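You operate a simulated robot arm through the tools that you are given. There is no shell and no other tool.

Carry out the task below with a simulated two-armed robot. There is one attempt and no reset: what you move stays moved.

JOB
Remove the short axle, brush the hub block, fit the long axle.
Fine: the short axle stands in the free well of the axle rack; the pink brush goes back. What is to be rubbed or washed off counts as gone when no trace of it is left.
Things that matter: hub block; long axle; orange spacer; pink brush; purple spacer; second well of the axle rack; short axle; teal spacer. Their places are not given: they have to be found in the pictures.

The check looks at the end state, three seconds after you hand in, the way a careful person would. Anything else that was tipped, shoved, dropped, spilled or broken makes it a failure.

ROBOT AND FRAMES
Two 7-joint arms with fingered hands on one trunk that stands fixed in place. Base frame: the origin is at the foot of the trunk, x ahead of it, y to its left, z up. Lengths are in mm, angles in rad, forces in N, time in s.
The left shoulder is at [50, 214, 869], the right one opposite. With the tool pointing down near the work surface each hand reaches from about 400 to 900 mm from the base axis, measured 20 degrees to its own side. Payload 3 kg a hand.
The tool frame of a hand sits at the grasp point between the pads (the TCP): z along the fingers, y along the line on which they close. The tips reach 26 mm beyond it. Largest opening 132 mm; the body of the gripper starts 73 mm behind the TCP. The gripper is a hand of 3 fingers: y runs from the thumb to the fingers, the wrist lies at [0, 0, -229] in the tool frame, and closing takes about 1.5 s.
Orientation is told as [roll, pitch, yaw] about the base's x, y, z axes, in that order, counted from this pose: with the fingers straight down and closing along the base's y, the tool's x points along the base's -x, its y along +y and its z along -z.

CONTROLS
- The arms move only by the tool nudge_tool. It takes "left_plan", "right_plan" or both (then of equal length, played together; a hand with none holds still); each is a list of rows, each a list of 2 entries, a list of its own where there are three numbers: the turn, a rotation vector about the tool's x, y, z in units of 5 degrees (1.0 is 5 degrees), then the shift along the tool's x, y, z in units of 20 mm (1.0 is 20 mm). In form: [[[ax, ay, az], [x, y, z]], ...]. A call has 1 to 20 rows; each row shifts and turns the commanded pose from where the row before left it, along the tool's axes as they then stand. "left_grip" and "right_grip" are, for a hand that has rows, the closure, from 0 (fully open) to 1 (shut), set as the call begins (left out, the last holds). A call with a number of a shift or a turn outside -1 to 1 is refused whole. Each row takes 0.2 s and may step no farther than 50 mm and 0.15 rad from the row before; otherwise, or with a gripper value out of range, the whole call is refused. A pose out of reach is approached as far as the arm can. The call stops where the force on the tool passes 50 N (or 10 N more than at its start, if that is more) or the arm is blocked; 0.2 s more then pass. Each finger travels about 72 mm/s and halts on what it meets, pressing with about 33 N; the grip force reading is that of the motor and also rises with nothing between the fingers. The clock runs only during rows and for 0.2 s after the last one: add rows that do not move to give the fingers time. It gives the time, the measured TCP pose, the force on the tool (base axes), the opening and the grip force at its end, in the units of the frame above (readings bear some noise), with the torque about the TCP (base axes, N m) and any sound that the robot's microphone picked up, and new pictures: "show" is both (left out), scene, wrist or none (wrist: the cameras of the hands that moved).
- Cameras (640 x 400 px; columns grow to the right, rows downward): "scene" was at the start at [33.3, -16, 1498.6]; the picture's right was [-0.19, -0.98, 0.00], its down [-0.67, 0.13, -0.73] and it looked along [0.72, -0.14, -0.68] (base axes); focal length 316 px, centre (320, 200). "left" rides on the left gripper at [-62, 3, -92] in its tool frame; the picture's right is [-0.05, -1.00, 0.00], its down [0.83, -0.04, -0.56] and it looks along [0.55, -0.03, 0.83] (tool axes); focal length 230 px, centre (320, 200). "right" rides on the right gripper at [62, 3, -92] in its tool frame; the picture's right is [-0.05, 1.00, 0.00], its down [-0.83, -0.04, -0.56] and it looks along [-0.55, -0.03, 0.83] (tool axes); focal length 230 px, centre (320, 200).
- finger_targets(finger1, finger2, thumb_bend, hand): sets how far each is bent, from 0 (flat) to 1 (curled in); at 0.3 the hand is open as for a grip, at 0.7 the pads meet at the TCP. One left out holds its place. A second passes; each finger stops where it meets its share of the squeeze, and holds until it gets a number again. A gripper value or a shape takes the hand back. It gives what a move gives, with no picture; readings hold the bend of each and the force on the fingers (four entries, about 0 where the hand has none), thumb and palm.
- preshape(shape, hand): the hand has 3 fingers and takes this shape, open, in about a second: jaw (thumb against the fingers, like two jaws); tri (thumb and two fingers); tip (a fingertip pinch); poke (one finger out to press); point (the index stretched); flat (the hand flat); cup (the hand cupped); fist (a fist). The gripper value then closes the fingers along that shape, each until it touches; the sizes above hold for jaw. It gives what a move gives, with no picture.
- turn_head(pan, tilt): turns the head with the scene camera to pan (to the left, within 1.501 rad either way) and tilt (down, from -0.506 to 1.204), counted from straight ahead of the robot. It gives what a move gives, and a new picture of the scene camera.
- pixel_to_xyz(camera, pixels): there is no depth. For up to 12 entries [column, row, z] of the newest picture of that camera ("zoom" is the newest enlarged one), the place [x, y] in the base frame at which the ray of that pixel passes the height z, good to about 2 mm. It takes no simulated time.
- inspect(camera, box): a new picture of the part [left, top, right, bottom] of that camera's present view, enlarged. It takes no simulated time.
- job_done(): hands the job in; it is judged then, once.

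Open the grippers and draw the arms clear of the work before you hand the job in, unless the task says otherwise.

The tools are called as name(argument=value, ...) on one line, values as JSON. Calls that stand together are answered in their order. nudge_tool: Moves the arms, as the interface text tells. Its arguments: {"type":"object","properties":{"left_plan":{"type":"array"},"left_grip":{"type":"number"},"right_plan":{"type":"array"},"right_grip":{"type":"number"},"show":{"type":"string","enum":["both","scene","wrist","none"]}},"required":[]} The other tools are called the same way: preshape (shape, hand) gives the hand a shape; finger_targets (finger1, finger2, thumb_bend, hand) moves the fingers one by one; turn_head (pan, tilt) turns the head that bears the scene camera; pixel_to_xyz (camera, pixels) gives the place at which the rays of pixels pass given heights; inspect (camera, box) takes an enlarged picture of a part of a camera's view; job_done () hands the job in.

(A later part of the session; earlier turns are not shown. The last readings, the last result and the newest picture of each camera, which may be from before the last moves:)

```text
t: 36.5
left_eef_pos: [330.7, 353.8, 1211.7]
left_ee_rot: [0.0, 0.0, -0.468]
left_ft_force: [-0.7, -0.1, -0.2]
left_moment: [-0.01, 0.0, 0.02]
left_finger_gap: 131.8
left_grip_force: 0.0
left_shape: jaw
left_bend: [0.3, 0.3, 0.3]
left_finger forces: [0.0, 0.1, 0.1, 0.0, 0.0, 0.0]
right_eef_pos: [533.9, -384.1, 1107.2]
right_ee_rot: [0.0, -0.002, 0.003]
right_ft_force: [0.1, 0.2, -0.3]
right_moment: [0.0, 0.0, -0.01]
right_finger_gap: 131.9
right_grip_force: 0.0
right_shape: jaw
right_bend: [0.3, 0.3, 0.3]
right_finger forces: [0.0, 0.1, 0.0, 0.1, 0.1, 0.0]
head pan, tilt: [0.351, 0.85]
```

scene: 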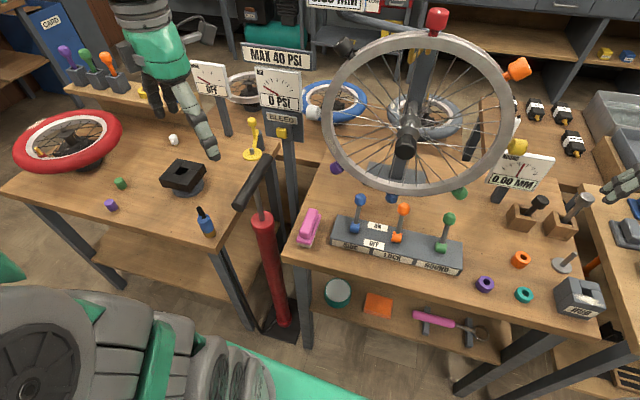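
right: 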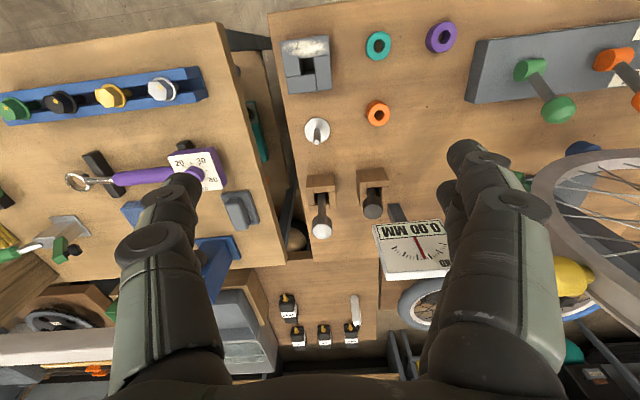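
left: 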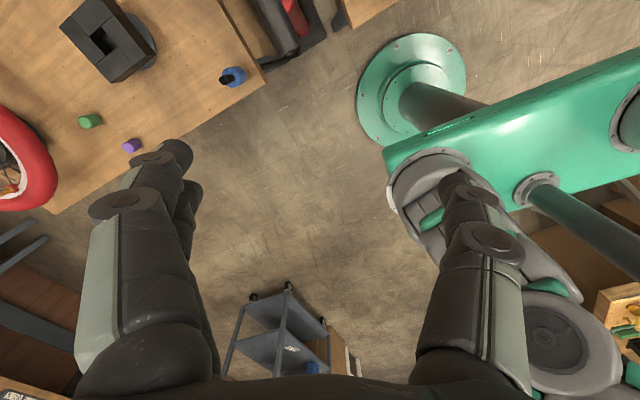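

The left hand is parked at (331,354,1212) and clear of everything. I move it 80 mm further left and swing the right hand across towards the brush at height 1107.

nudge_tool(right_plan=[[[0, 0, 0], [0.26, 1, 0]], [[0, 0, 0], [0.26, 1, 0]], [[0, 0, 0], [0.26, 1, 0]], [[0, 0, 0], [0.26, 1, 0]], [[0, 0, 0], [0.26, 1, 0]], [[0, 0, 0], [0.26, 1, 0]], [[0, 0, 0], [0.26, 1, 0]], [[0, 0, 0], [0.26, 1, 0]], [[0, 0, 0], [0.26, 1, 0]], [[0, 0, 0], [0.26, 1, 0]], [[0, 0, 0], [0.26, 1, 0]], [[0, 0, 0], [0.26, 1, 0]], [[0, 0, 0], [0.26, 1, 0]], [[0, 0, 0], [0.26, 1, 0]], [[0, 0, 0], [0.26, 1, 0]], [[0, 0, 0], [0.26, 1, 0]], [[0, 0, 0], [0.26, 1, 0]], [[0, 0, 0], [0.26, 1, 0]], [[0, 0, 0], [0.26, 1, 0]], [[0, 0, 0], [0.26, 1, 0]]], left_plan=[[[0, 0, 0], [0.45, 0.89, 0]], [[0, 0, 0], [0.45, 0.89, 0]], [[0, 0, 0], [0.45, 0.89, 0]], [[0, 0, 0], [0.45, 0.89, 0]], [[0, 0, 0], [0, 0, 0]], [[0, 0, 0], [0, 0, 0]], [[0, 0, 0], [0, 0, 0]], [[0, 0, 0], [0, 0, 0]], [[0, 0, 0], [0, 0, 0]], [[0, 0, 0], [0, 0, 0]], [[0, 0, 0], [0, 0, 0]], [[0, 0, 0], [0, 0, 0]], [[0, 0, 0], [0, 0, 0]], [[0, 0, 0], [0, 0, 0]], [[0, 0, 0], [0, 0, 0]], [[0, 0, 0], [0, 0, 0]], [[0, 0, 0], [0, 0, 0]], [[0, 0, 0], [0, 0, 0]], [[0, 0, 0], [0, 0, 0]], [[0, 0, 0], [0, 0, 0]]], show="both")

```text
t: 40.7
left_eef_pos: [329.9, 435.6, 1210.5]
left_ee_rot: [-0.001, 0.002, -0.47]
left_ft_force: [0.5, -0.4, 0.1]
left_moment: [-0.01, -0.03, 0.01]
left_finger_gap: 132.3
left_grip_force: 0.0
left_shape: jaw
left_bend: [0.3, 0.3, 0.3]
left_finger forces: [0.0, 0.1, 0.1, 0.0, 0.0, 0.0]
right_eef_pos: [427.6, 15.9, 1106.5]
right_ee_rot: [0.0, 0.001, 0.001]
right_ft_force: [-0.5, 0.5, 0.3]
right_moment: [-0.02, -0.02, 0.0]
right_finger_gap: 131.8
right_grip_force: 0.0
right_shape: jaw
right_bend: [0.3, 0.3, 0.3]
right_finger forces: [0.1, 0.1, 0.1, 0.1, 0.1, 0.0]
head pan, tilt: [0.351, 0.85]
```

scene: 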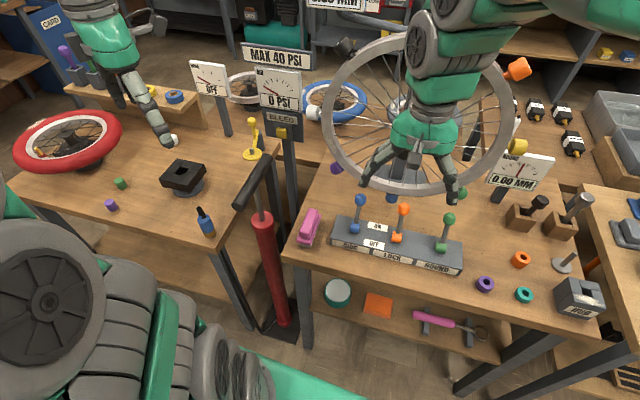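
right: 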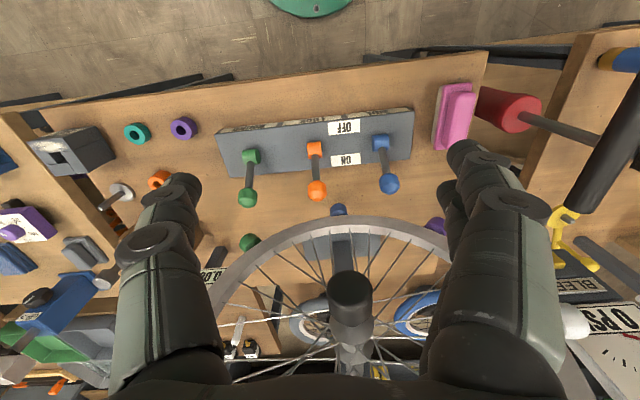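
left: 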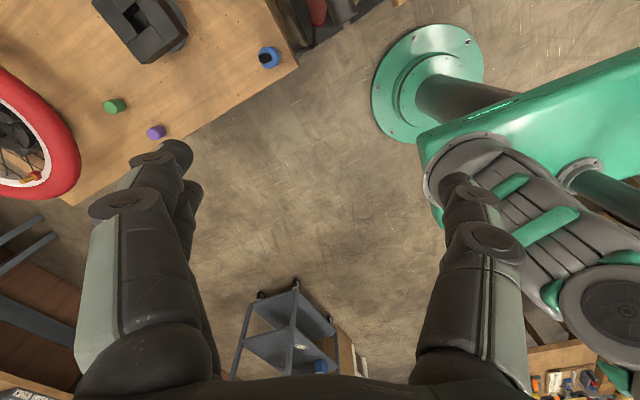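

The path is free. I continue to above the brush, lowering to z≈1000 and turning to yaw +0.09.

nudge_tool(right_plan=[[[0, 0, -0.103], [-0.03, 1, 0.5]], [[0, 0, -0.103], [-0.03, 1, 0.5]], [[0, 0, -0.103], [-0.03, 1, 0.5]], [[0, 0, -0.103], [-0.03, 1, 0.5]], [[0, 0, -0.103], [-0.03, 1, 0.5]], [[0, 0, -0.103], [-0.03, 1, 0.5]], [[0, 0, -0.103], [-0.03, 1, 0.5]], [[0, 0, -0.103], [-0.03, 1, 0.5]], [[0, 0, -0.103], [-0.03, 1, 0.5]], [[0, 0, -0.103], [-0.03, 1, 0.5]]], show="both")

inspect(camera="right", box=[240, 80, 400, 240])

```text
t: 42.9
left_eef_pos: [328.7, 434.3, 1211.1]
left_ee_rot: [-0.001, 0.0, -0.469]
left_ft_force: [-0.5, 0.2, 0.2]
left_moment: [0.0, -0.03, -0.02]
left_finger_gap: 132.0
left_grip_force: 0.0
left_shape: jaw
left_bend: [0.3, 0.3, 0.3]
left_finger forces: [0.0, 0.0, 0.1, 0.1, 0.0, 0.1]
right_eef_pos: [425.6, 215.6, 1006.8]
right_ee_rot: [-0.001, 0.001, 0.092]
right_ft_force: [0.4, 1.0, -0.1]
right_moment: [0.0, -0.02, 0.01]
right_finger_gap: 131.9
right_grip_force: 0.2
right_shape: jaw
right_bend: [0.3, 0.3, 0.3]
right_finger forces: [0.0, 0.1, 0.0, 0.0, 0.0, 0.0]
head pan, tilt: [0.351, 0.85]
```

scene: 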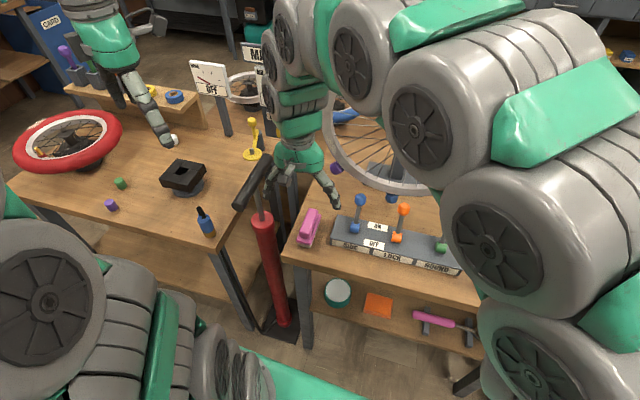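
right: 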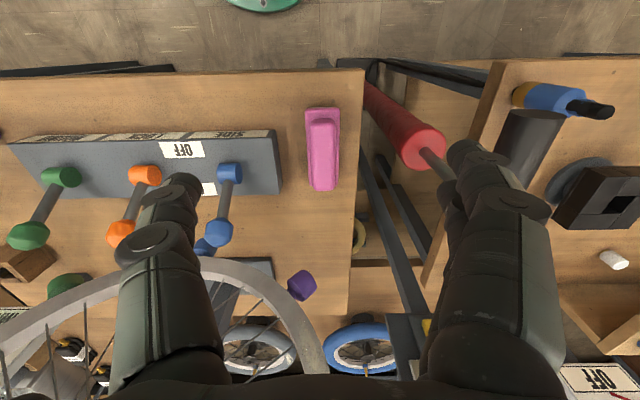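

```text
2.50 times, centred on (320, 160) of right
```

zoom: 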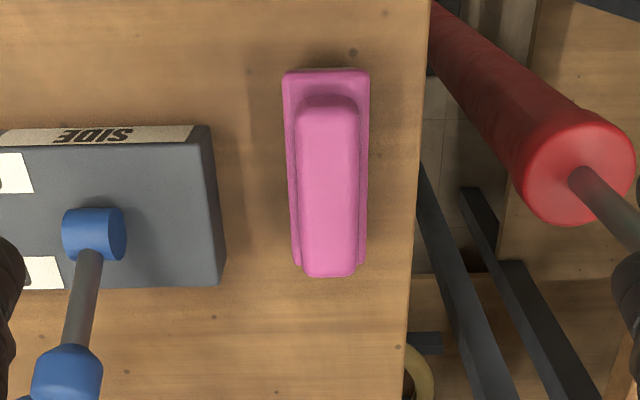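

The brush is seen well at right zoom (283–370, 70–275). I read its corners, and those of the lever box nearby, from this zoom.

pixel_to_xyz(camera="zoom", pixels=[[283, 72, 830], [370, 70, 830], [295, 265, 830], [364, 265, 830], [300, 105, 850], [358, 105, 850], [306, 270, 850], [355, 270, 850], [330, 275, 850], [210, 130, 840], [225, 285, 840]])

inspect(camera="scene", box=[285, 200, 335, 255])

```text
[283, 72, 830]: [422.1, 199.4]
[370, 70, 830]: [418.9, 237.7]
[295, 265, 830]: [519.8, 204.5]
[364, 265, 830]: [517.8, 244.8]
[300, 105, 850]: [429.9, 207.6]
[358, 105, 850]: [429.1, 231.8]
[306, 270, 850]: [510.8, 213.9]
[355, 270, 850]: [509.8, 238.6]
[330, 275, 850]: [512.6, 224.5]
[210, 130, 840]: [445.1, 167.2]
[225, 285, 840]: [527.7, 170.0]
```

```text
7.27 times, centred on (310, 228) of scene
```

zoom: 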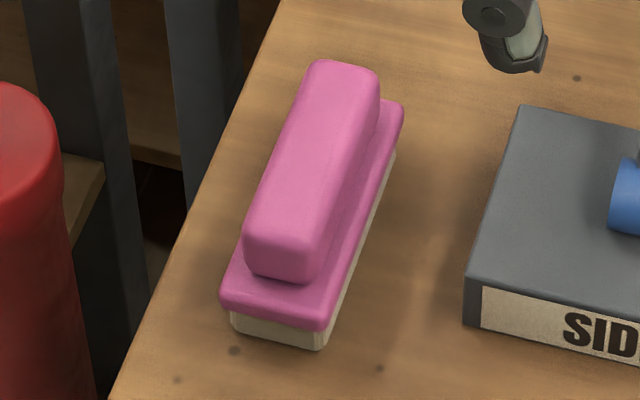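

The brush centre is about (470,220.5), yaw ≈0.07, plate 98×39 mm, handle ≈24 mm wide up to z≈856; the lever box edge lies at y≈168. I preclose the hand to about 55 mm, move over the handle and lower to z≈900 to check.

nudge_tool(right_plan=[[[0, 0, 0.12], [-0.75, 0.02, 0.5]], [[0, 0, 0.12], [-0.75, 0.02, 0.5]], [[0, 0, 0], [-0.73, 0.03, 0.5]], [[0, 0, 0], [0, 0, 0.9]], [[0, 0, 0], [0, 0, 0.9]], [[0, 0, 0], [0, 0, 0.9]], [[0, 0, 0], [0, 0, 0.9]]], right_grip=0.58, show="both")

inspect(camera="right", box=[200, 40, 440, 240])

inspect(camera="scene", box=[270, 170, 350, 260])

```text
t: 44.5
left_eef_pos: [329.9, 433.1, 1211.7]
left_ee_rot: [-0.001, -0.001, -0.47]
left_ft_force: [0.2, 0.5, -0.3]
left_moment: [-0.01, 0.01, 0.04]
left_finger_gap: 131.7
left_grip_force: 0.2
left_shape: jaw
left_bend: [0.3, 0.3, 0.3]
left_finger forces: [0.1, 0.0, 0.0, 0.0, 0.0, 0.0]
right_eef_pos: [470.2, 221.1, 903.7]
right_ee_rot: [0.0, -0.001, 0.071]
right_ft_force: [0.6, -0.5, 0.0]
right_moment: [0.01, -0.01, 0.02]
right_finger_gap: 56.0
right_grip_force: 0.0
right_shape: jaw
right_bend: [0.73, 0.73, 0.7]
right_finger forces: [0.0, 0.0, 0.0, 0.1, 0.0, 0.1]
head pan, tilt: [0.351, 0.85]
```

scene: 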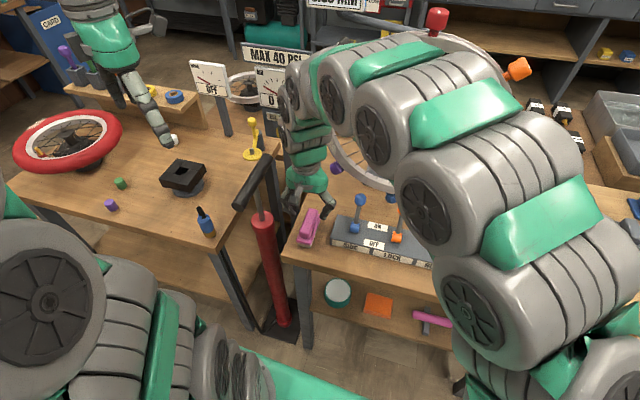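
right: 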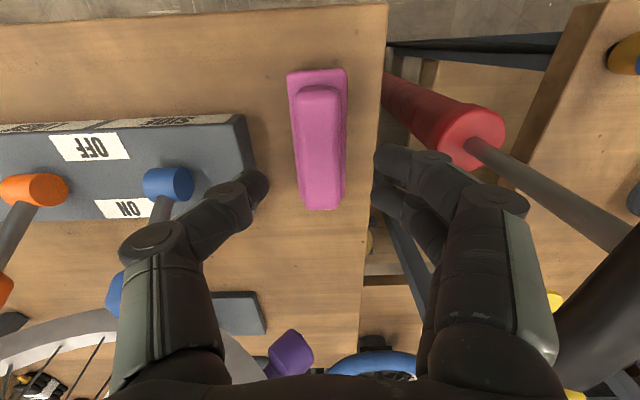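

```text
2.00 times, centred on (320, 140) of right
```

zoom: 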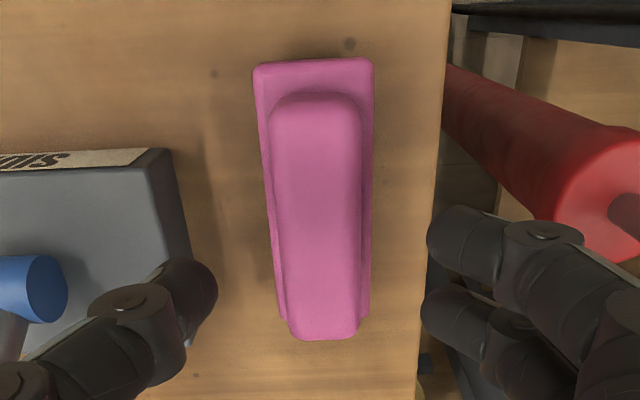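

```text
4.44 times, centred on (310, 215) of scene
```

zoom: 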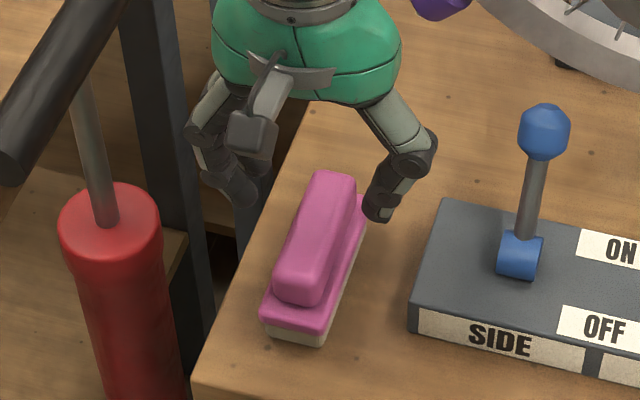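

The handle is centred between the thumb (zoom x≈217) and fingers (≈425), and the thumb clears the lever box. I lower 40 mm to z≈864.

nudge_tool(right_plan=[[[0, 0, 0], [0, 0, 0.5]], [[0, 0, 0], [0, 0, 0.5]], [[0, 0, 0], [0, 0, 0.5]], [[0, 0, 0], [0, 0, 0.5]], [[0, 0, 0], [0, 0, 0]]], show="none")

inspect(camera="right", box=[200, 40, 440, 240])

inspect(camera="scene", box=[270, 170, 350, 260])

```text
t: 45.7
left_eef_pos: [329.3, 433.6, 1211.6]
left_ee_rot: [0.001, 0.0, -0.47]
left_ft_force: [-0.9, 0.9, 0.5]
left_moment: [0.01, 0.01, 0.02]
left_finger_gap: 131.9
left_grip_force: 0.1
left_shape: jaw
left_bend: [0.3, 0.3, 0.3]
left_finger forces: [0.0, 0.1, 0.0, 0.0, 0.0, 0.0]
right_eef_pos: [470.6, 220.3, 863.6]
right_ee_rot: [0.0, 0.001, 0.071]
right_ft_force: [0.6, -0.2, -0.5]
right_moment: [0.0, -0.02, 0.01]
right_finger_gap: 55.8
right_grip_force: 0.0
right_shape: jaw
right_bend: [0.73, 0.73, 0.7]
right_finger forces: [0.1, 0.1, 0.0, 0.0, 0.0, 0.1]
head pan, tilt: [0.351, 0.85]
```

```text
2.00 times, centred on (320, 140) of right
```

zoom: 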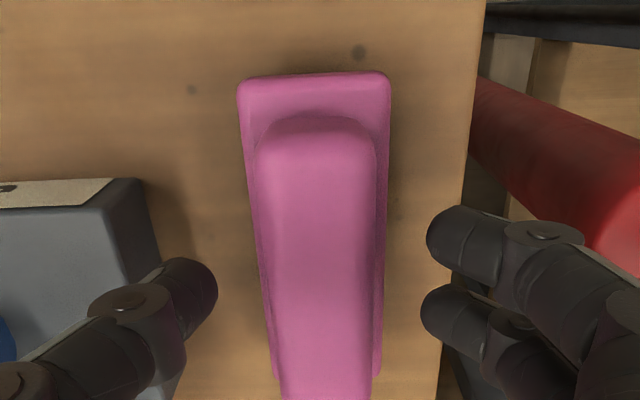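

```text
4.44 times, centred on (310, 215) of scene
```

zoom: 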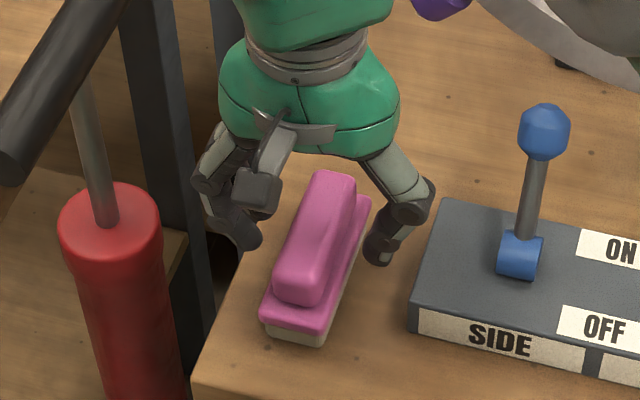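

The fingers straddle the handle without touching. I close the hand and wait.

nudge_tool(right_plan=[[[0, 0, 0], [0, 0, 0]], [[0, 0, 0], [0, 0, 0]], [[0, 0, 0], [0, 0, 0]], [[0, 0, 0], [0, 0, 0]], [[0, 0, 0], [0, 0, 0]], [[0, 0, 0], [0, 0, 0]]], right_grip=1.0, show="both")

inspect(camera="scene", box=[270, 170, 350, 260])

```text
t: 47.1
left_eef_pos: [330.7, 434.2, 1211.8]
left_ee_rot: [0.0, 0.001, -0.469]
left_ft_force: [0.7, 1.0, -0.7]
left_moment: [0.0, 0.01, -0.01]
left_finger_gap: 132.1
left_grip_force: 0.0
left_shape: jaw
left_bend: [0.3, 0.3, 0.3]
left_finger forces: [0.1, 0.0, 0.1, 0.0, 0.0, 0.0]
right_eef_pos: [469.6, 220.5, 863.9]
right_ee_rot: [0.0, -0.001, 0.073]
right_ft_force: [0.0, 0.1, 0.6]
right_moment: [0.0, 0.0, -0.01]
right_finger_gap: 22.2
right_grip_force: 33.0
right_shape: jaw
right_bend: [0.73, 0.73, 0.7]
right_finger forces: [14.9, 14.8, 0.0, 0.0, 29.7, 0.1]
head pan, tilt: [0.351, 0.85]
```

scene: 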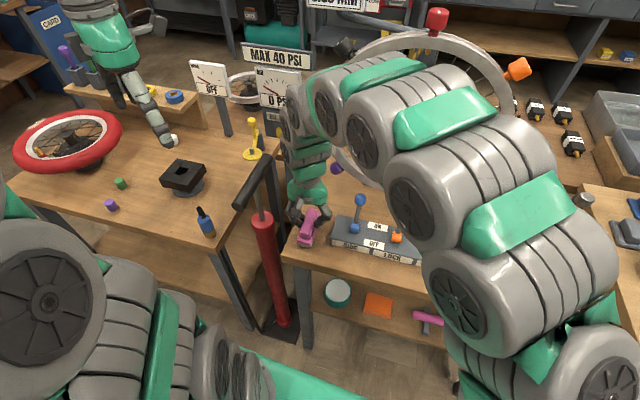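
right: 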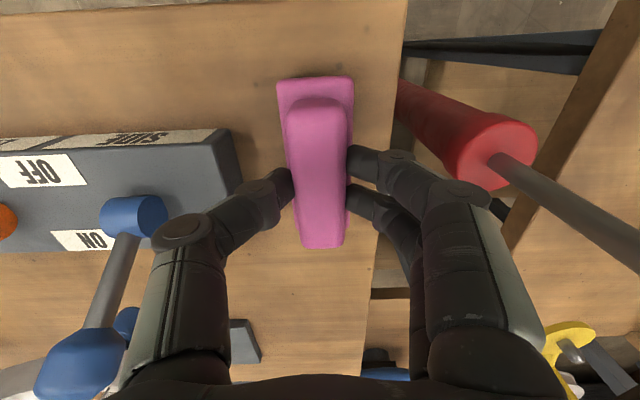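

```text
4.44 times, centred on (310, 215) of scene
```

zoom: 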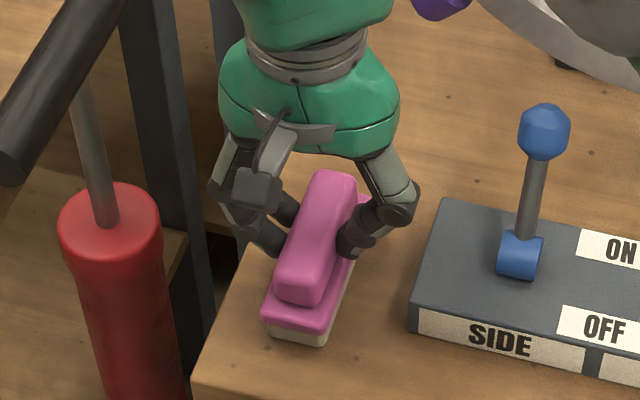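

A balanced grip (gap 22 mm, 30 N against 2×15 N), and the brush has not moved. I lift it, first 30 mm, then to about 1000.

nudge_tool(right_plan=[[[0, 0, 0], [0, 0, -0.3]], [[0, 0, 0], [0, 0, -0.5]], [[0, 0, 0], [0, 0, -0.7]], [[0, 0, 0], [0, 0, -1]], [[0, 0, 0], [0, 0, -1]], [[0, 0, 0], [0, 0, -1]], [[0, 0, 0], [0, 0, -1]], [[0, 0, 0], [0, 0, -1]], [[0, 0, 0], [0, 0, -1]]], show="both")

```text
t: 49.1
left_eef_pos: [330.2, 432.7, 1212.5]
left_ee_rot: [0.0, 0.0, -0.471]
left_ft_force: [0.5, -0.3, 0.0]
left_moment: [-0.02, 0.03, -0.03]
left_finger_gap: 132.0
left_grip_force: 0.0
left_shape: jaw
left_bend: [0.3, 0.3, 0.3]
left_finger forces: [0.1, 0.1, 0.0, 0.1, 0.0, 0.0]
right_eef_pos: [469.6, 219.8, 1014.6]
right_ee_rot: [0.0, 0.0, 0.07]
right_ft_force: [-0.2, 0.7, -1.6]
right_moment: [0.0, -0.02, -0.01]
right_finger_gap: 22.3
right_grip_force: 32.7
right_shape: jaw
right_bend: [0.73, 0.73, 0.7]
right_finger forces: [14.9, 14.9, 0.1, 0.0, 29.8, 0.1]
head pan, tilt: [0.351, 0.85]
```

scene: 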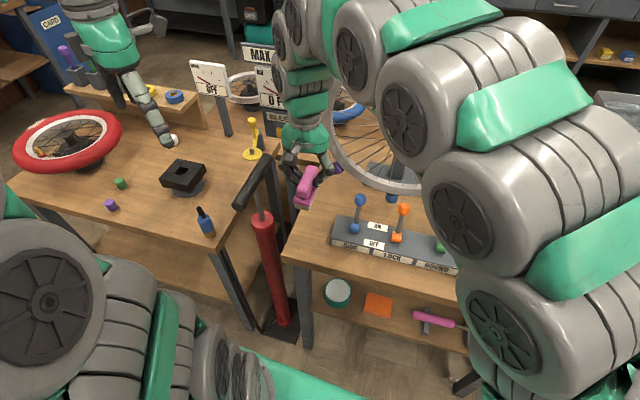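
right: 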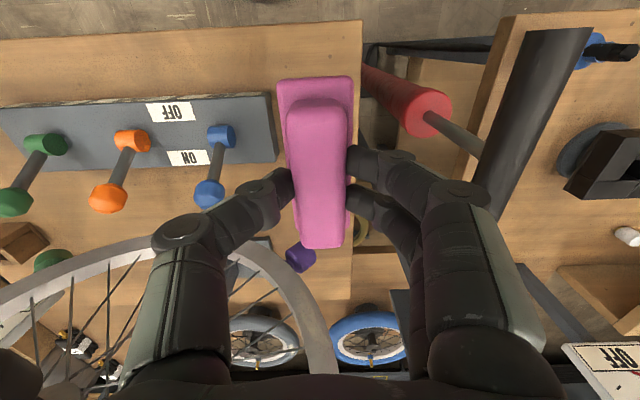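

The brush is held firmly and level. I carry it to the right at this height, back towards the hub block.

nudge_tool(right_plan=[[[0, 0, 0], [0.3, -1, -0.3]], [[0, 0, 0], [0.3, -1, -0.3]], [[0, 0, 0], [0.3, -1, -0.3]], [[0, 0, 0], [0.07, -1, 0]], [[0, 0, 0], [0.07, -1, 0]], [[0, 0, 0], [0.07, -1, 0]], [[0, 0, 0], [0.07, -1, 0]], [[0, 0, 0], [0.07, -1, 0]], [[0, 0, 0], [0.07, -1, 0]], [[0, 0, 0], [0.07, -1, 0]], [[0, 0, 0], [0.07, -1, 0]], [[0, 0, 0], [0.07, -1, 0]], [[0, 0, 0], [0.07, -1, 0]], [[0, 0, 0], [0.07, -1, 0]], [[0, 0, 0], [0.07, -1, 0]], [[0, 0, 0], [0.07, -1, 0]], [[0, 0, 0], [0.07, -1, 0]], [[0, 0, 0], [0.07, -1, 0]], [[0, 0, 0], [0.07, -1, 0]], [[0, 0, 0], [0.07, -1, 0]]], show="none")

turn_head(pan=-0.55, tilt=0.9)

```text
t: 53.3
left_eef_pos: [330.3, 433.9, 1211.6]
left_ee_rot: [0.0, 0.001, -0.47]
left_ft_force: [-0.3, 0.5, 0.3]
left_moment: [-0.01, 0.01, 0.0]
left_finger_gap: 131.7
left_grip_force: 0.1
left_shape: jaw
left_bend: [0.3, 0.3, 0.3]
left_finger forces: [0.0, 0.1, 0.0, 0.0, 0.2, 0.0]
right_eef_pos: [457.1, -180.8, 1032.8]
right_ee_rot: [0.0, 0.0, 0.073]
right_ft_force: [-0.2, 0.2, -1.6]
right_moment: [0.01, 0.02, -0.03]
right_finger_gap: 22.2
right_grip_force: 32.7
right_shape: jaw
right_bend: [0.73, 0.73, 0.7]
right_finger forces: [14.9, 14.9, 0.0, 0.0, 29.7, 0.1]
head pan, tilt: [0.351, 0.85]
```

```text
t: 54.5
left_eef_pos: [330.2, 435.0, 1211.0]
left_ee_rot: [0.0, -0.001, -0.47]
left_ft_force: [0.4, 0.7, -0.6]
left_moment: [0.01, 0.02, -0.02]
left_finger_gap: 132.0
left_grip_force: 0.1
left_shape: jaw
left_bend: [0.3, 0.3, 0.3]
left_finger forces: [0.0, 0.0, 0.0, 0.0, 0.0, 0.1]
right_eef_pos: [457.5, -181.9, 1031.1]
right_ee_rot: [0.0, 0.001, 0.072]
right_ft_force: [-0.7, 0.3, -1.3]
right_moment: [0.01, -0.05, 0.0]
right_finger_gap: 22.2
right_grip_force: 32.8
right_shape: jaw
right_bend: [0.73, 0.73, 0.7]
right_finger forces: [14.9, 14.9, 0.0, 0.1, 29.8, 0.0]
head pan, tilt: [-0.55, 0.901]
```

scene: 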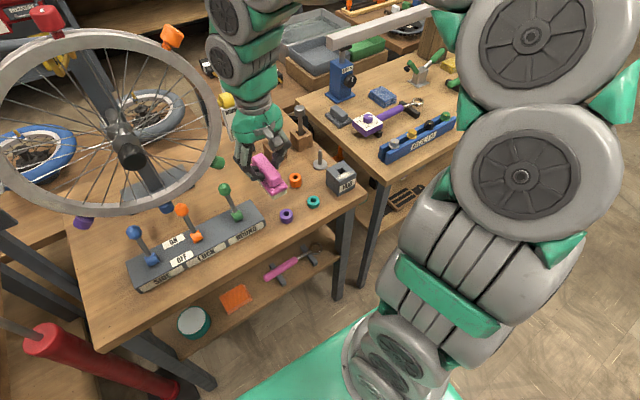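

Now the hub is visible at (342,178). I enlarge it to relocate the dirt patch precisely.

inspect(camera="scene", box=[315, 150, 370, 205])

pixel_to_xyz(camera="zoom", pixels=[[320, 200, 870]])

```text
7.27 times, centred on (342, 178) of scene
```

zoom: 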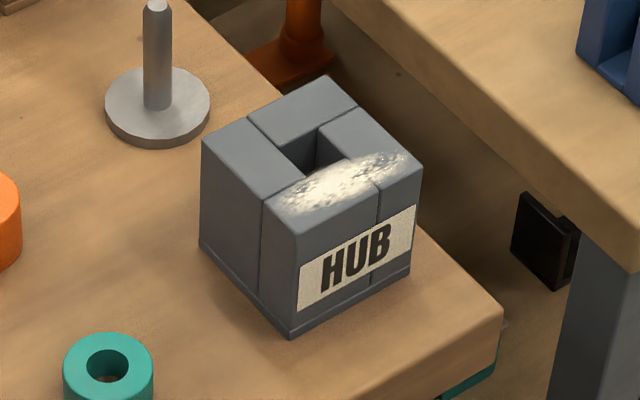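

```text
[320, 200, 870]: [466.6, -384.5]
```

I map the patch outline and the hub's top corners from this zoom.

pixel_to_xyz(camera="zoom", pixels=[[281, 205, 870], [410, 160, 870], [310, 180, 870], [395, 152, 870], [310, 215, 870], [370, 193, 870], [298, 236, 870], [421, 166, 870], [325, 77, 870], [202, 140, 870], [292, 335, 812], [408, 270, 812]])

```text
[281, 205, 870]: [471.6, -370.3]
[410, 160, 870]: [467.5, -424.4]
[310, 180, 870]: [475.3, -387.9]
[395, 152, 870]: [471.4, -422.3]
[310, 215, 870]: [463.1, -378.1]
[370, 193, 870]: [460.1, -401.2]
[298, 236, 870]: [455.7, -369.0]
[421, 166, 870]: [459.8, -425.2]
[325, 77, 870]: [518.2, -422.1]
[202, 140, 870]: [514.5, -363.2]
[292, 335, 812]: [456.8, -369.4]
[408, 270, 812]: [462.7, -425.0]
```

The patch spans about x 458–477, y −370 to −425 on the hub top. I bring the brush over it at (480,−397) with the bristles about 38 mm above.

nudge_tool(right_plan=[[[0, 0, 0], [-0.032, -0.982, 0]], [[0, 0, 0], [-0.032, -0.982, 0]], [[0, 0, 0], [-0.032, -0.982, 0]], [[0, 0, 0], [-0.032, -0.982, 0]], [[0, 0, 0], [-0.032, -0.982, 0]], [[0, 0, 0], [-0.032, -0.982, 0]], [[0, 0, 0], [-0.032, -0.982, 0.7]], [[0, 0, 0], [-0.032, -0.982, 0.7]], [[0, 0, 0], [-0.032, -0.982, 0.7]], [[0, 0, 0], [-0.032, -0.982, 0.7]], [[0, 0, 0], [-0.032, -0.982, 0.7]]], show="both")

inspect(camera="scene", box=[300, 120, 400, 210])

```text
t: 56.9
left_eef_pos: [330.4, 432.2, 1211.5]
left_ee_rot: [-0.001, -0.001, -0.469]
left_ft_force: [0.0, 0.0, -0.3]
left_moment: [-0.03, 0.01, -0.03]
left_finger_gap: 131.8
left_grip_force: 0.1
left_shape: jaw
left_bend: [0.3, 0.3, 0.3]
left_finger forces: [0.0, 0.0, 0.0, 0.0, 0.1, 0.1]
right_eef_pos: [478.7, -397.2, 961.3]
right_ee_rot: [0.0, 0.0, 0.073]
right_ft_force: [1.1, 0.0, 0.6]
right_moment: [0.03, 0.01, 0.04]
right_finger_gap: 22.1
right_grip_force: 33.3
right_shape: jaw
right_bend: [0.73, 0.73, 0.7]
right_finger forces: [14.9, 14.9, 0.1, 0.0, 29.8, 0.1]
head pan, tilt: [-0.55, 0.901]
```

scene: 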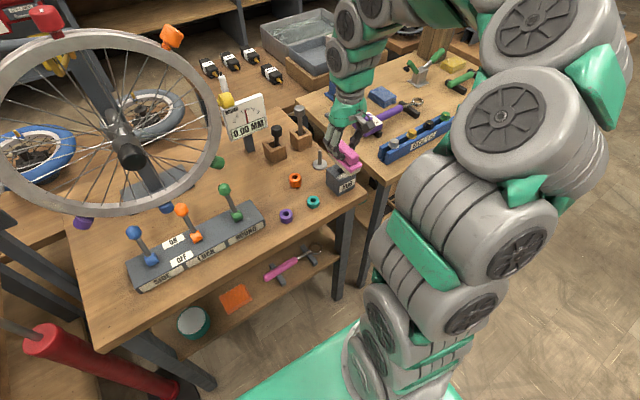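
right: 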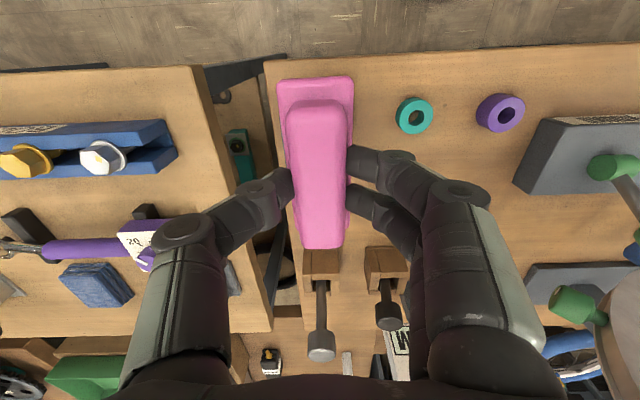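

```text
4.44 times, centred on (350, 165) of scene
```

zoom: 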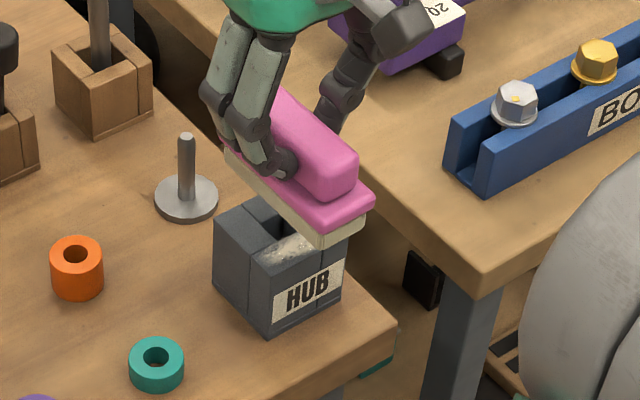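

The brush hovers right over the hub. I lower 30 mm, then in fine steps until a light contact force appears.

nudge_tool(right_plan=[[[0, 0, 0], [0, 0, 0.6]], [[0, 0, 0], [0, 0, 0.6]], [[0, 0, 0], [0, 0, 0.3]], [[0, 0, 0], [0, 0, 0.1]], [[0, 0, 0], [0, 0, 0]]], show="none")

inspect(camera="scene", box=[310, 140, 380, 210])

```text
t: 58.1
left_eef_pos: [330.7, 433.9, 1211.0]
left_ee_rot: [0.0, 0.0, -0.471]
left_ft_force: [0.4, -0.1, 0.2]
left_moment: [-0.01, 0.03, 0.02]
left_finger_gap: 131.8
left_grip_force: 0.0
left_shape: jaw
left_bend: [0.3, 0.3, 0.3]
left_finger forces: [0.0, 0.0, 0.0, 0.0, 0.0, 0.1]
right_eef_pos: [479.7, -395.6, 930.1]
right_ee_rot: [0.001, 0.0, 0.07]
right_ft_force: [0.6, 0.9, -0.2]
right_moment: [-0.03, -0.01, -0.01]
right_finger_gap: 22.4
right_grip_force: 33.4
right_shape: jaw
right_bend: [0.73, 0.73, 0.7]
right_finger forces: [15.0, 14.9, 0.1, 0.0, 29.7, 0.0]
head pan, tilt: [-0.55, 0.901]
```

```text
5.71 times, centred on (345, 175) of scene
```

zoom: 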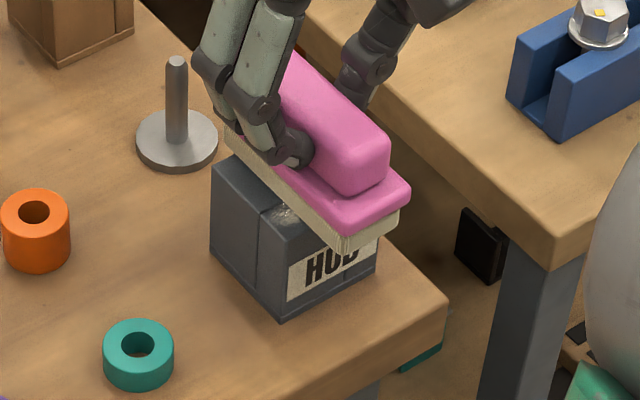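

No contact yet at TCP z 930. I lower in 1.5 mm steps, 6 mm in all.

nudge_tool(right_plan=[[[0, 0, 0], [0, 0, 0.075]], [[0, 0, 0], [0, 0, 0.075]], [[0, 0, 0], [0, 0, 0.075]], [[0, 0, 0], [0, 0, 0.075]], [[0, 0, 0], [0, 0, 0]]], show="none")

```text
t: 59.3
left_eef_pos: [329.9, 433.9, 1212.3]
left_ee_rot: [-0.002, -0.001, -0.47]
left_ft_force: [-0.4, -0.9, -0.1]
left_moment: [0.01, 0.03, 0.03]
left_finger_gap: 131.8
left_grip_force: 0.1
left_shape: jaw
left_bend: [0.3, 0.3, 0.3]
left_finger forces: [0.0, 0.0, 0.0, 0.1, 0.0, 0.0]
right_eef_pos: [479.2, -396.1, 924.8]
right_ee_rot: [-0.001, -0.002, 0.071]
right_ft_force: [0.4, -1.5, 19.1]
right_moment: [0.02, -0.01, -0.02]
right_finger_gap: 23.1
right_grip_force: 32.7
right_shape: jaw
right_bend: [0.73, 0.73, 0.71]
right_finger forces: [17.3, 17.3, 0.1, 0.0, 36.3, 0.1]
head pan, tilt: [-0.55, 0.901]
```

Contact at 19 N. I ease up 1 mm and make one gentle stroke of ±15 mm along y to see the force and whether the dirt comes off.

nudge_tool(right_plan=[[[0, 0, 0], [0, 0, -0.05]], [[0, 0, 0], [0, 0.375, 0]], [[0, 0, 0], [0, 0.375, 0]], [[0, 0, 0], [0, -0.375, 0]], [[0, 0, 0], [0, -0.375, 0]], [[0, 0, 0], [0, -0.375, 0]], [[0, 0, 0], [0, -0.375, 0]], [[0, 0, 0], [0, 0.375, 0]], [[0, 0, 0], [0, 0.375, 0]]], show="none")

inspect(camera="scene", box=[310, 140, 380, 210])

```text
t: 61.3
left_eef_pos: [329.8, 433.3, 1210.1]
left_ee_rot: [0.0, 0.0, -0.469]
left_ft_force: [-0.1, 0.8, 0.8]
left_moment: [0.01, -0.01, 0.0]
left_finger_gap: 131.8
left_grip_force: 0.0
left_shape: jaw
left_bend: [0.3, 0.3, 0.3]
left_finger forces: [0.1, 0.0, 0.0, 0.0, 0.1, 0.0]
right_eef_pos: [478.9, -397.0, 925.5]
right_ee_rot: [0.001, 0.0, 0.071]
right_ft_force: [0.4, -1.5, 3.0]
right_moment: [-0.01, 0.01, 0.01]
right_finger_gap: 22.8
right_grip_force: 33.0
right_shape: jaw
right_bend: [0.73, 0.73, 0.71]
right_finger forces: [16.0, 16.4, 0.0, 0.0, 34.1, 0.1]
head pan, tilt: [-0.55, 0.901]
```

```text
5.71 times, centred on (345, 175) of scene
```

zoom: 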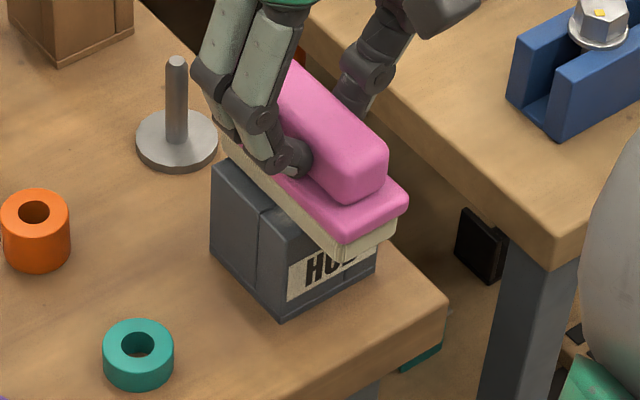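

The white spot previously visible at zoom (285,213) is gone and the hub has not moved. I make several longer strokes of ±26 mm along y at light pressure.

nudge_tool(right_plan=[[[0, 0, 0], [0, 0.43, 0.025]], [[0, 0, 0], [0, 0.43, 0]], [[0, 0, 0], [0, 0.43, 0]], [[0, 0, 0], [0, -0.43, 0]], [[0, 0, 0], [0, -0.43, 0]], [[0, 0, 0], [0, -0.43, 0]], [[0, 0, 0], [0, -0.43, 0]], [[0, 0, 0], [0, -0.43, 0]], [[0, 0, 0], [0, -0.43, 0]], [[0, 0, 0], [0, 0.43, 0]], [[0, 0, 0], [0, 0.43, 0]], [[0, 0, 0], [0, 0.43, 0]], [[0, 0, 0], [0.3, 0, 0]], [[0, 0, 0], [0.3, 0, 0]], [[0, 0, 0], [-0.3, 0, 0]], [[0, 0, 0], [-0.3, 0, 0]]], show="none")

inspect(camera="scene", box=[310, 140, 380, 210])

```text
t: 64.7
left_eef_pos: [329.4, 433.9, 1211.5]
left_ee_rot: [-0.001, 0.001, -0.47]
left_ft_force: [-0.3, -0.6, -0.4]
left_moment: [0.0, 0.02, 0.04]
left_finger_gap: 132.0
left_grip_force: 0.0
left_shape: jaw
left_bend: [0.3, 0.3, 0.3]
left_finger forces: [0.0, 0.0, 0.1, 0.0, 0.0, 0.0]
right_eef_pos: [478.4, -396.7, 925.0]
right_ee_rot: [0.0, -0.002, 0.071]
right_ft_force: [-3.1, -1.4, 10.6]
right_moment: [0.06, 0.06, 0.0]
right_finger_gap: 22.9
right_grip_force: 33.4
right_shape: jaw
right_bend: [0.73, 0.73, 0.71]
right_finger forces: [16.8, 16.9, 0.0, 0.1, 34.5, 0.0]
head pan, tilt: [-0.55, 0.901]
```

```text
5.71 times, centred on (345, 175) of scene
```

zoom: 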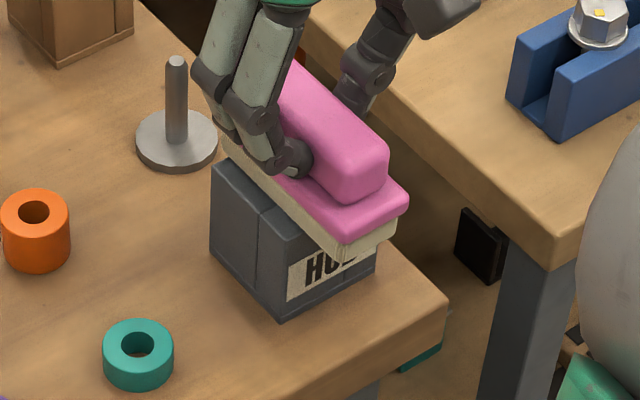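

I repeat the strokes once more for thoroughness, then lift the brush 60 mm to inspect the top face.

nudge_tool(right_plan=[[[0, 0, 0], [0, 0.45, 0]], [[0, 0, 0], [0, 0.45, 0]], [[0, 0, 0], [0, 0.45, 0]], [[0, 0, 0], [0, -0.45, 0]], [[0, 0, 0], [0, -0.45, 0]], [[0, 0, 0], [0, -0.45, 0]], [[0, 0, 0], [0, -0.45, 0]], [[0, 0, 0], [0, -0.45, 0]], [[0, 0, 0], [0, -0.45, 0]], [[0, 0, 0], [0, 0.45, 0]], [[0, 0, 0], [0, 0.45, 0]], [[0, 0, 0], [0, 0.45, 0]], [[0, 0, 0], [0, 0, -0.3]], [[0, 0, 0], [0, 0, -0.9]], [[0, 0, 0], [0, 0, -1]], [[0, 0, 0], [0, 0, -1]], [[0, 0, 0], [-1, 0, -0.5]], [[0, 0, 0], [-1, 0, -0.5]]], show="both")

inspect(camera="scene", box=[315, 150, 370, 205])

```text
t: 68.5
left_eef_pos: [328.6, 433.8, 1213.4]
left_ee_rot: [0.0, 0.0, -0.47]
left_ft_force: [0.5, -0.2, -0.3]
left_moment: [0.0, 0.02, 0.0]
left_finger_gap: 132.0
left_grip_force: 0.2
left_shape: jaw
left_bend: [0.3, 0.3, 0.3]
left_finger forces: [0.0, 0.1, 0.0, 0.1, 0.0, 0.0]
right_eef_pos: [518.7, -394.2, 1007.7]
right_ee_rot: [0.001, -0.001, 0.073]
right_ft_force: [-0.5, 0.6, -0.3]
right_moment: [0.02, 0.01, 0.0]
right_finger_gap: 22.9
right_grip_force: 33.2
right_shape: jaw
right_bend: [0.73, 0.73, 0.71]
right_finger forces: [16.3, 16.2, 0.0, 0.0, 32.6, 0.0]
head pan, tilt: [-0.55, 0.901]
```

scene: 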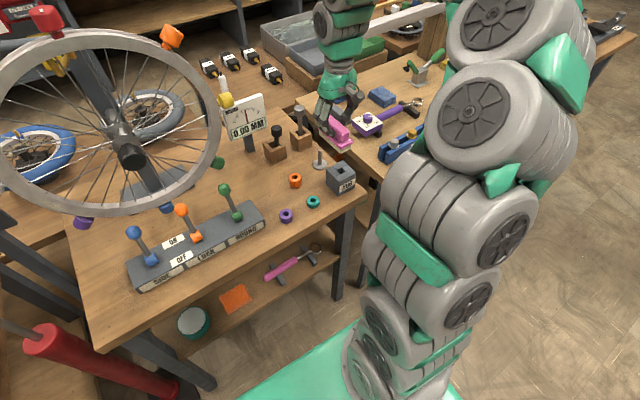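
right: 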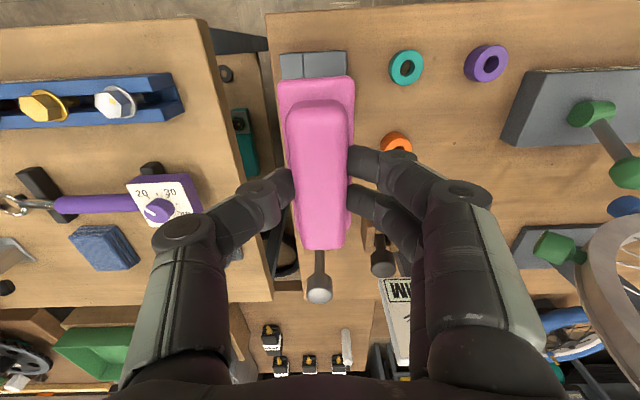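

```text
7.27 times, centred on (342, 178) of scene
```

zoom: 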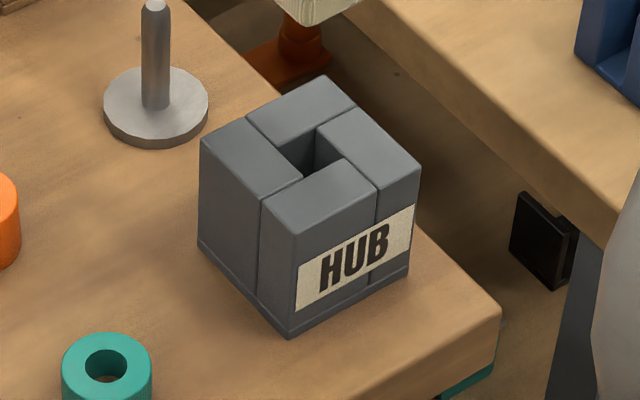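

The patch looks gone. I enlarge the hub's top further to make sure no trace is left.

inspect(camera="scene", box=[328, 160, 356, 182])

inspect(camera="right", box=[270, 40, 360, 100])

```text
16.00 times, centred on (342, 171) of scene
```

zoom: 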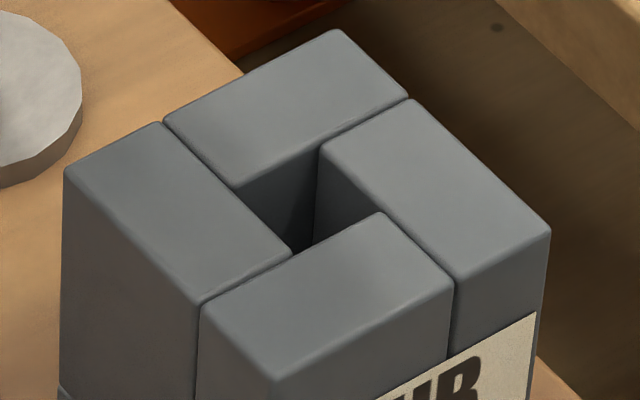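

```text
6.67 times, centred on (315, 70) of right
```

zoom: 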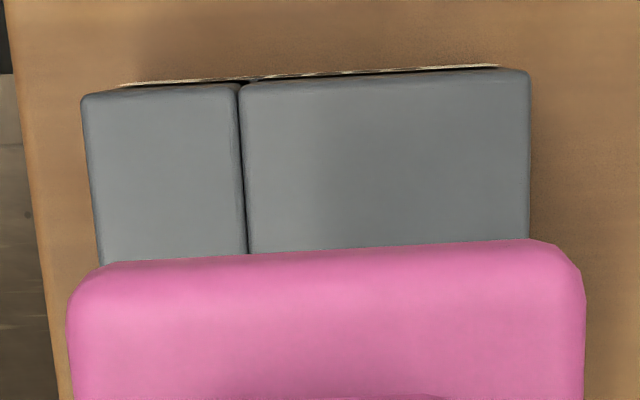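

The hub top is spotless. I carry the brush back along the same lane at height ~1030 towards its original place.

nudge_tool(right_plan=[[[0, 0, 0], [0.9, 0, -0.4]], [[0, 0, 0], [0.9, 0, -0.4]], [[0, 0, 0], [0.9, 0, -0.4]], [[0, 0, 0], [-0.073, 1, 0]], [[0, 0, 0], [-0.073, 1, 0]], [[0, 0, 0], [-0.073, 1, 0]], [[0, 0, 0], [-0.073, 1, 0]], [[0, 0, 0], [-0.073, 1, 0]], [[0, 0, 0], [-0.073, 1, 0]], [[0, 0, 0], [-0.073, 1, 0]], [[0, 0, 0], [-0.073, 1, 0]], [[0, 0, 0], [-0.073, 1, 0]], [[0, 0, 0], [-0.073, 1, 0]], [[0, 0, 0], [-0.073, 1, 0]], [[0, 0, 0], [-0.073, 1, 0]], [[0, 0, 0], [-0.073, 1, 0]], [[0, 0, 0], [-0.073, 1, 0]], [[0, 0, 0], [-0.073, 1, 0]], [[0, 0, 0], [-0.073, 1, 0]], [[0, 0, 0], [-0.073, 1, 0]]], show="none")

turn_head(pan=0.35, tilt=0.85)

```text
t: 72.7
left_eef_pos: [330.0, 434.0, 1211.3]
left_ee_rot: [0.0, 0.002, -0.47]
left_ft_force: [0.4, -0.7, 1.0]
left_moment: [0.0, 0.0, -0.01]
left_finger_gap: 132.1
left_grip_force: 0.2
left_shape: jaw
left_bend: [0.3, 0.3, 0.3]
left_finger forces: [0.1, 0.1, 0.1, 0.1, 0.1, 0.0]
right_eef_pos: [467.2, -56.5, 1033.6]
right_ee_rot: [0.001, -0.001, 0.073]
right_ft_force: [0.0, 0.3, -1.0]
right_moment: [-0.04, 0.01, -0.02]
right_finger_gap: 23.0
right_grip_force: 33.4
right_shape: jaw
right_bend: [0.73, 0.73, 0.71]
right_finger forces: [16.4, 16.3, 0.1, 0.0, 32.7, 0.1]
head pan, tilt: [-0.55, 0.901]
```

```text
t: 73.9
left_eef_pos: [329.9, 434.5, 1211.7]
left_ee_rot: [0.0, -0.001, -0.469]
left_ft_force: [0.1, 0.1, 0.8]
left_moment: [-0.02, 0.01, 0.04]
left_finger_gap: 131.7
left_grip_force: 0.1
left_shape: jaw
left_bend: [0.3, 0.3, 0.3]
left_finger forces: [0.0, 0.1, 0.0, 0.1, 0.0, 0.0]
right_eef_pos: [466.9, -57.3, 1032.6]
right_ee_rot: [-0.001, 0.001, 0.072]
right_ft_force: [0.4, 0.3, -0.8]
right_moment: [-0.01, 0.02, -0.01]
right_finger_gap: 22.7
right_grip_force: 33.0
right_shape: jaw
right_bend: [0.73, 0.73, 0.71]
right_finger forces: [16.3, 16.3, 0.0, 0.1, 32.6, 0.1]
head pan, tilt: [0.351, 0.85]
```

scene: 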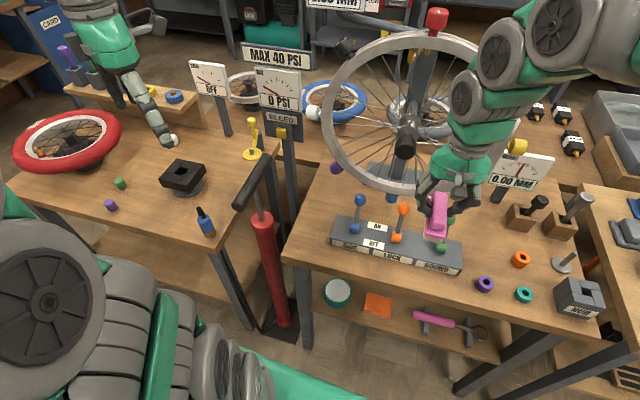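

The way is clear. I carry on to above the brush's place (470,220.5) and lower to z≈912.

nudge_tool(right_plan=[[[0, 0, 0], [-0.082, 0.988, 0]], [[0, 0, 0], [-0.082, 0.988, 0]], [[0, 0, 0], [-0.082, 0.988, 0]], [[0, 0, 0], [-0.082, 0.988, 0]], [[0, 0, 0], [-0.082, 0.988, 0]], [[0, 0, 0], [-0.082, 0.988, 0]], [[0, 0, 0], [-0.082, 0.988, 0]], [[0, 0, 0], [-0.082, 0.988, 0]], [[0, 0, 0], [-0.082, 0.988, 0]], [[0, 0, 0], [-0.082, 0.988, 0]], [[0, 0, 0], [-0.082, 0.988, 0]], [[0, 0, 0], [-0.082, 0.988, 0]], [[0, 0, 0], [-0.082, 0.988, 0]], [[0, 0, 0], [-0.082, 0.988, 0]], [[0, 0, 0], [0, 0, 1]], [[0, 0, 0], [0, 0, 1]], [[0, 0, 0], [0, 0, 1]], [[0, 0, 0], [0, 0, 1]], [[0, 0, 0], [0, 0, 1]], [[0, 0, 0], [0, 0, 1]]], show="both")

```text
t: 78.1
left_eef_pos: [329.6, 433.8, 1212.3]
left_ee_rot: [-0.001, 0.0, -0.47]
left_ft_force: [-0.2, 0.1, 0.2]
left_moment: [-0.02, 0.01, -0.01]
left_finger_gap: 131.9
left_grip_force: 0.0
left_shape: jaw
left_bend: [0.3, 0.3, 0.3]
left_finger forces: [0.1, 0.0, 0.0, 0.1, 0.0, 0.0]
right_eef_pos: [468.1, 223.0, 912.9]
right_ee_rot: [0.0, 0.001, 0.071]
right_ft_force: [0.0, -0.1, -0.1]
right_moment: [0.0, 0.0, -0.01]
right_finger_gap: 22.8
right_grip_force: 33.2
right_shape: jaw
right_bend: [0.73, 0.73, 0.71]
right_finger forces: [16.1, 16.2, 0.0, 0.1, 32.2, 0.0]
head pan, tilt: [0.351, 0.85]
```

scene: 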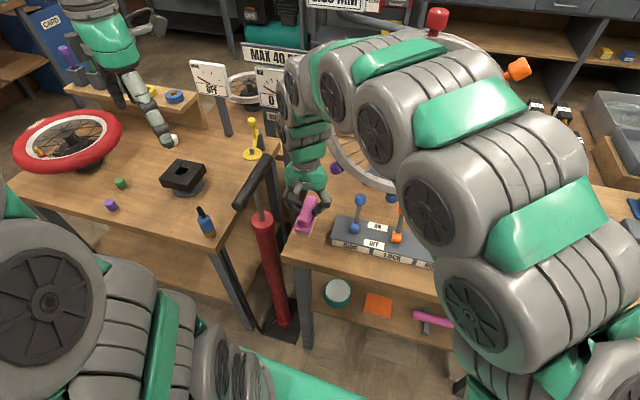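
right: 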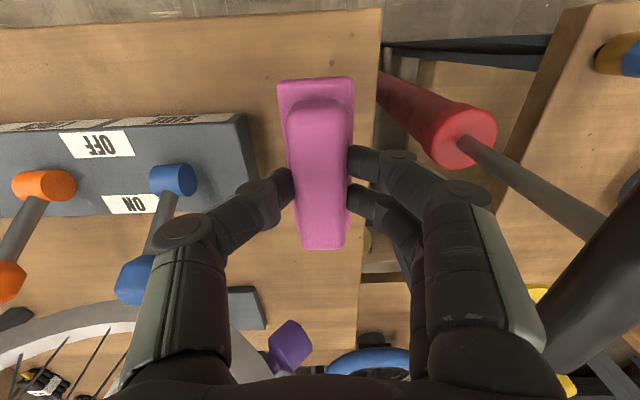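

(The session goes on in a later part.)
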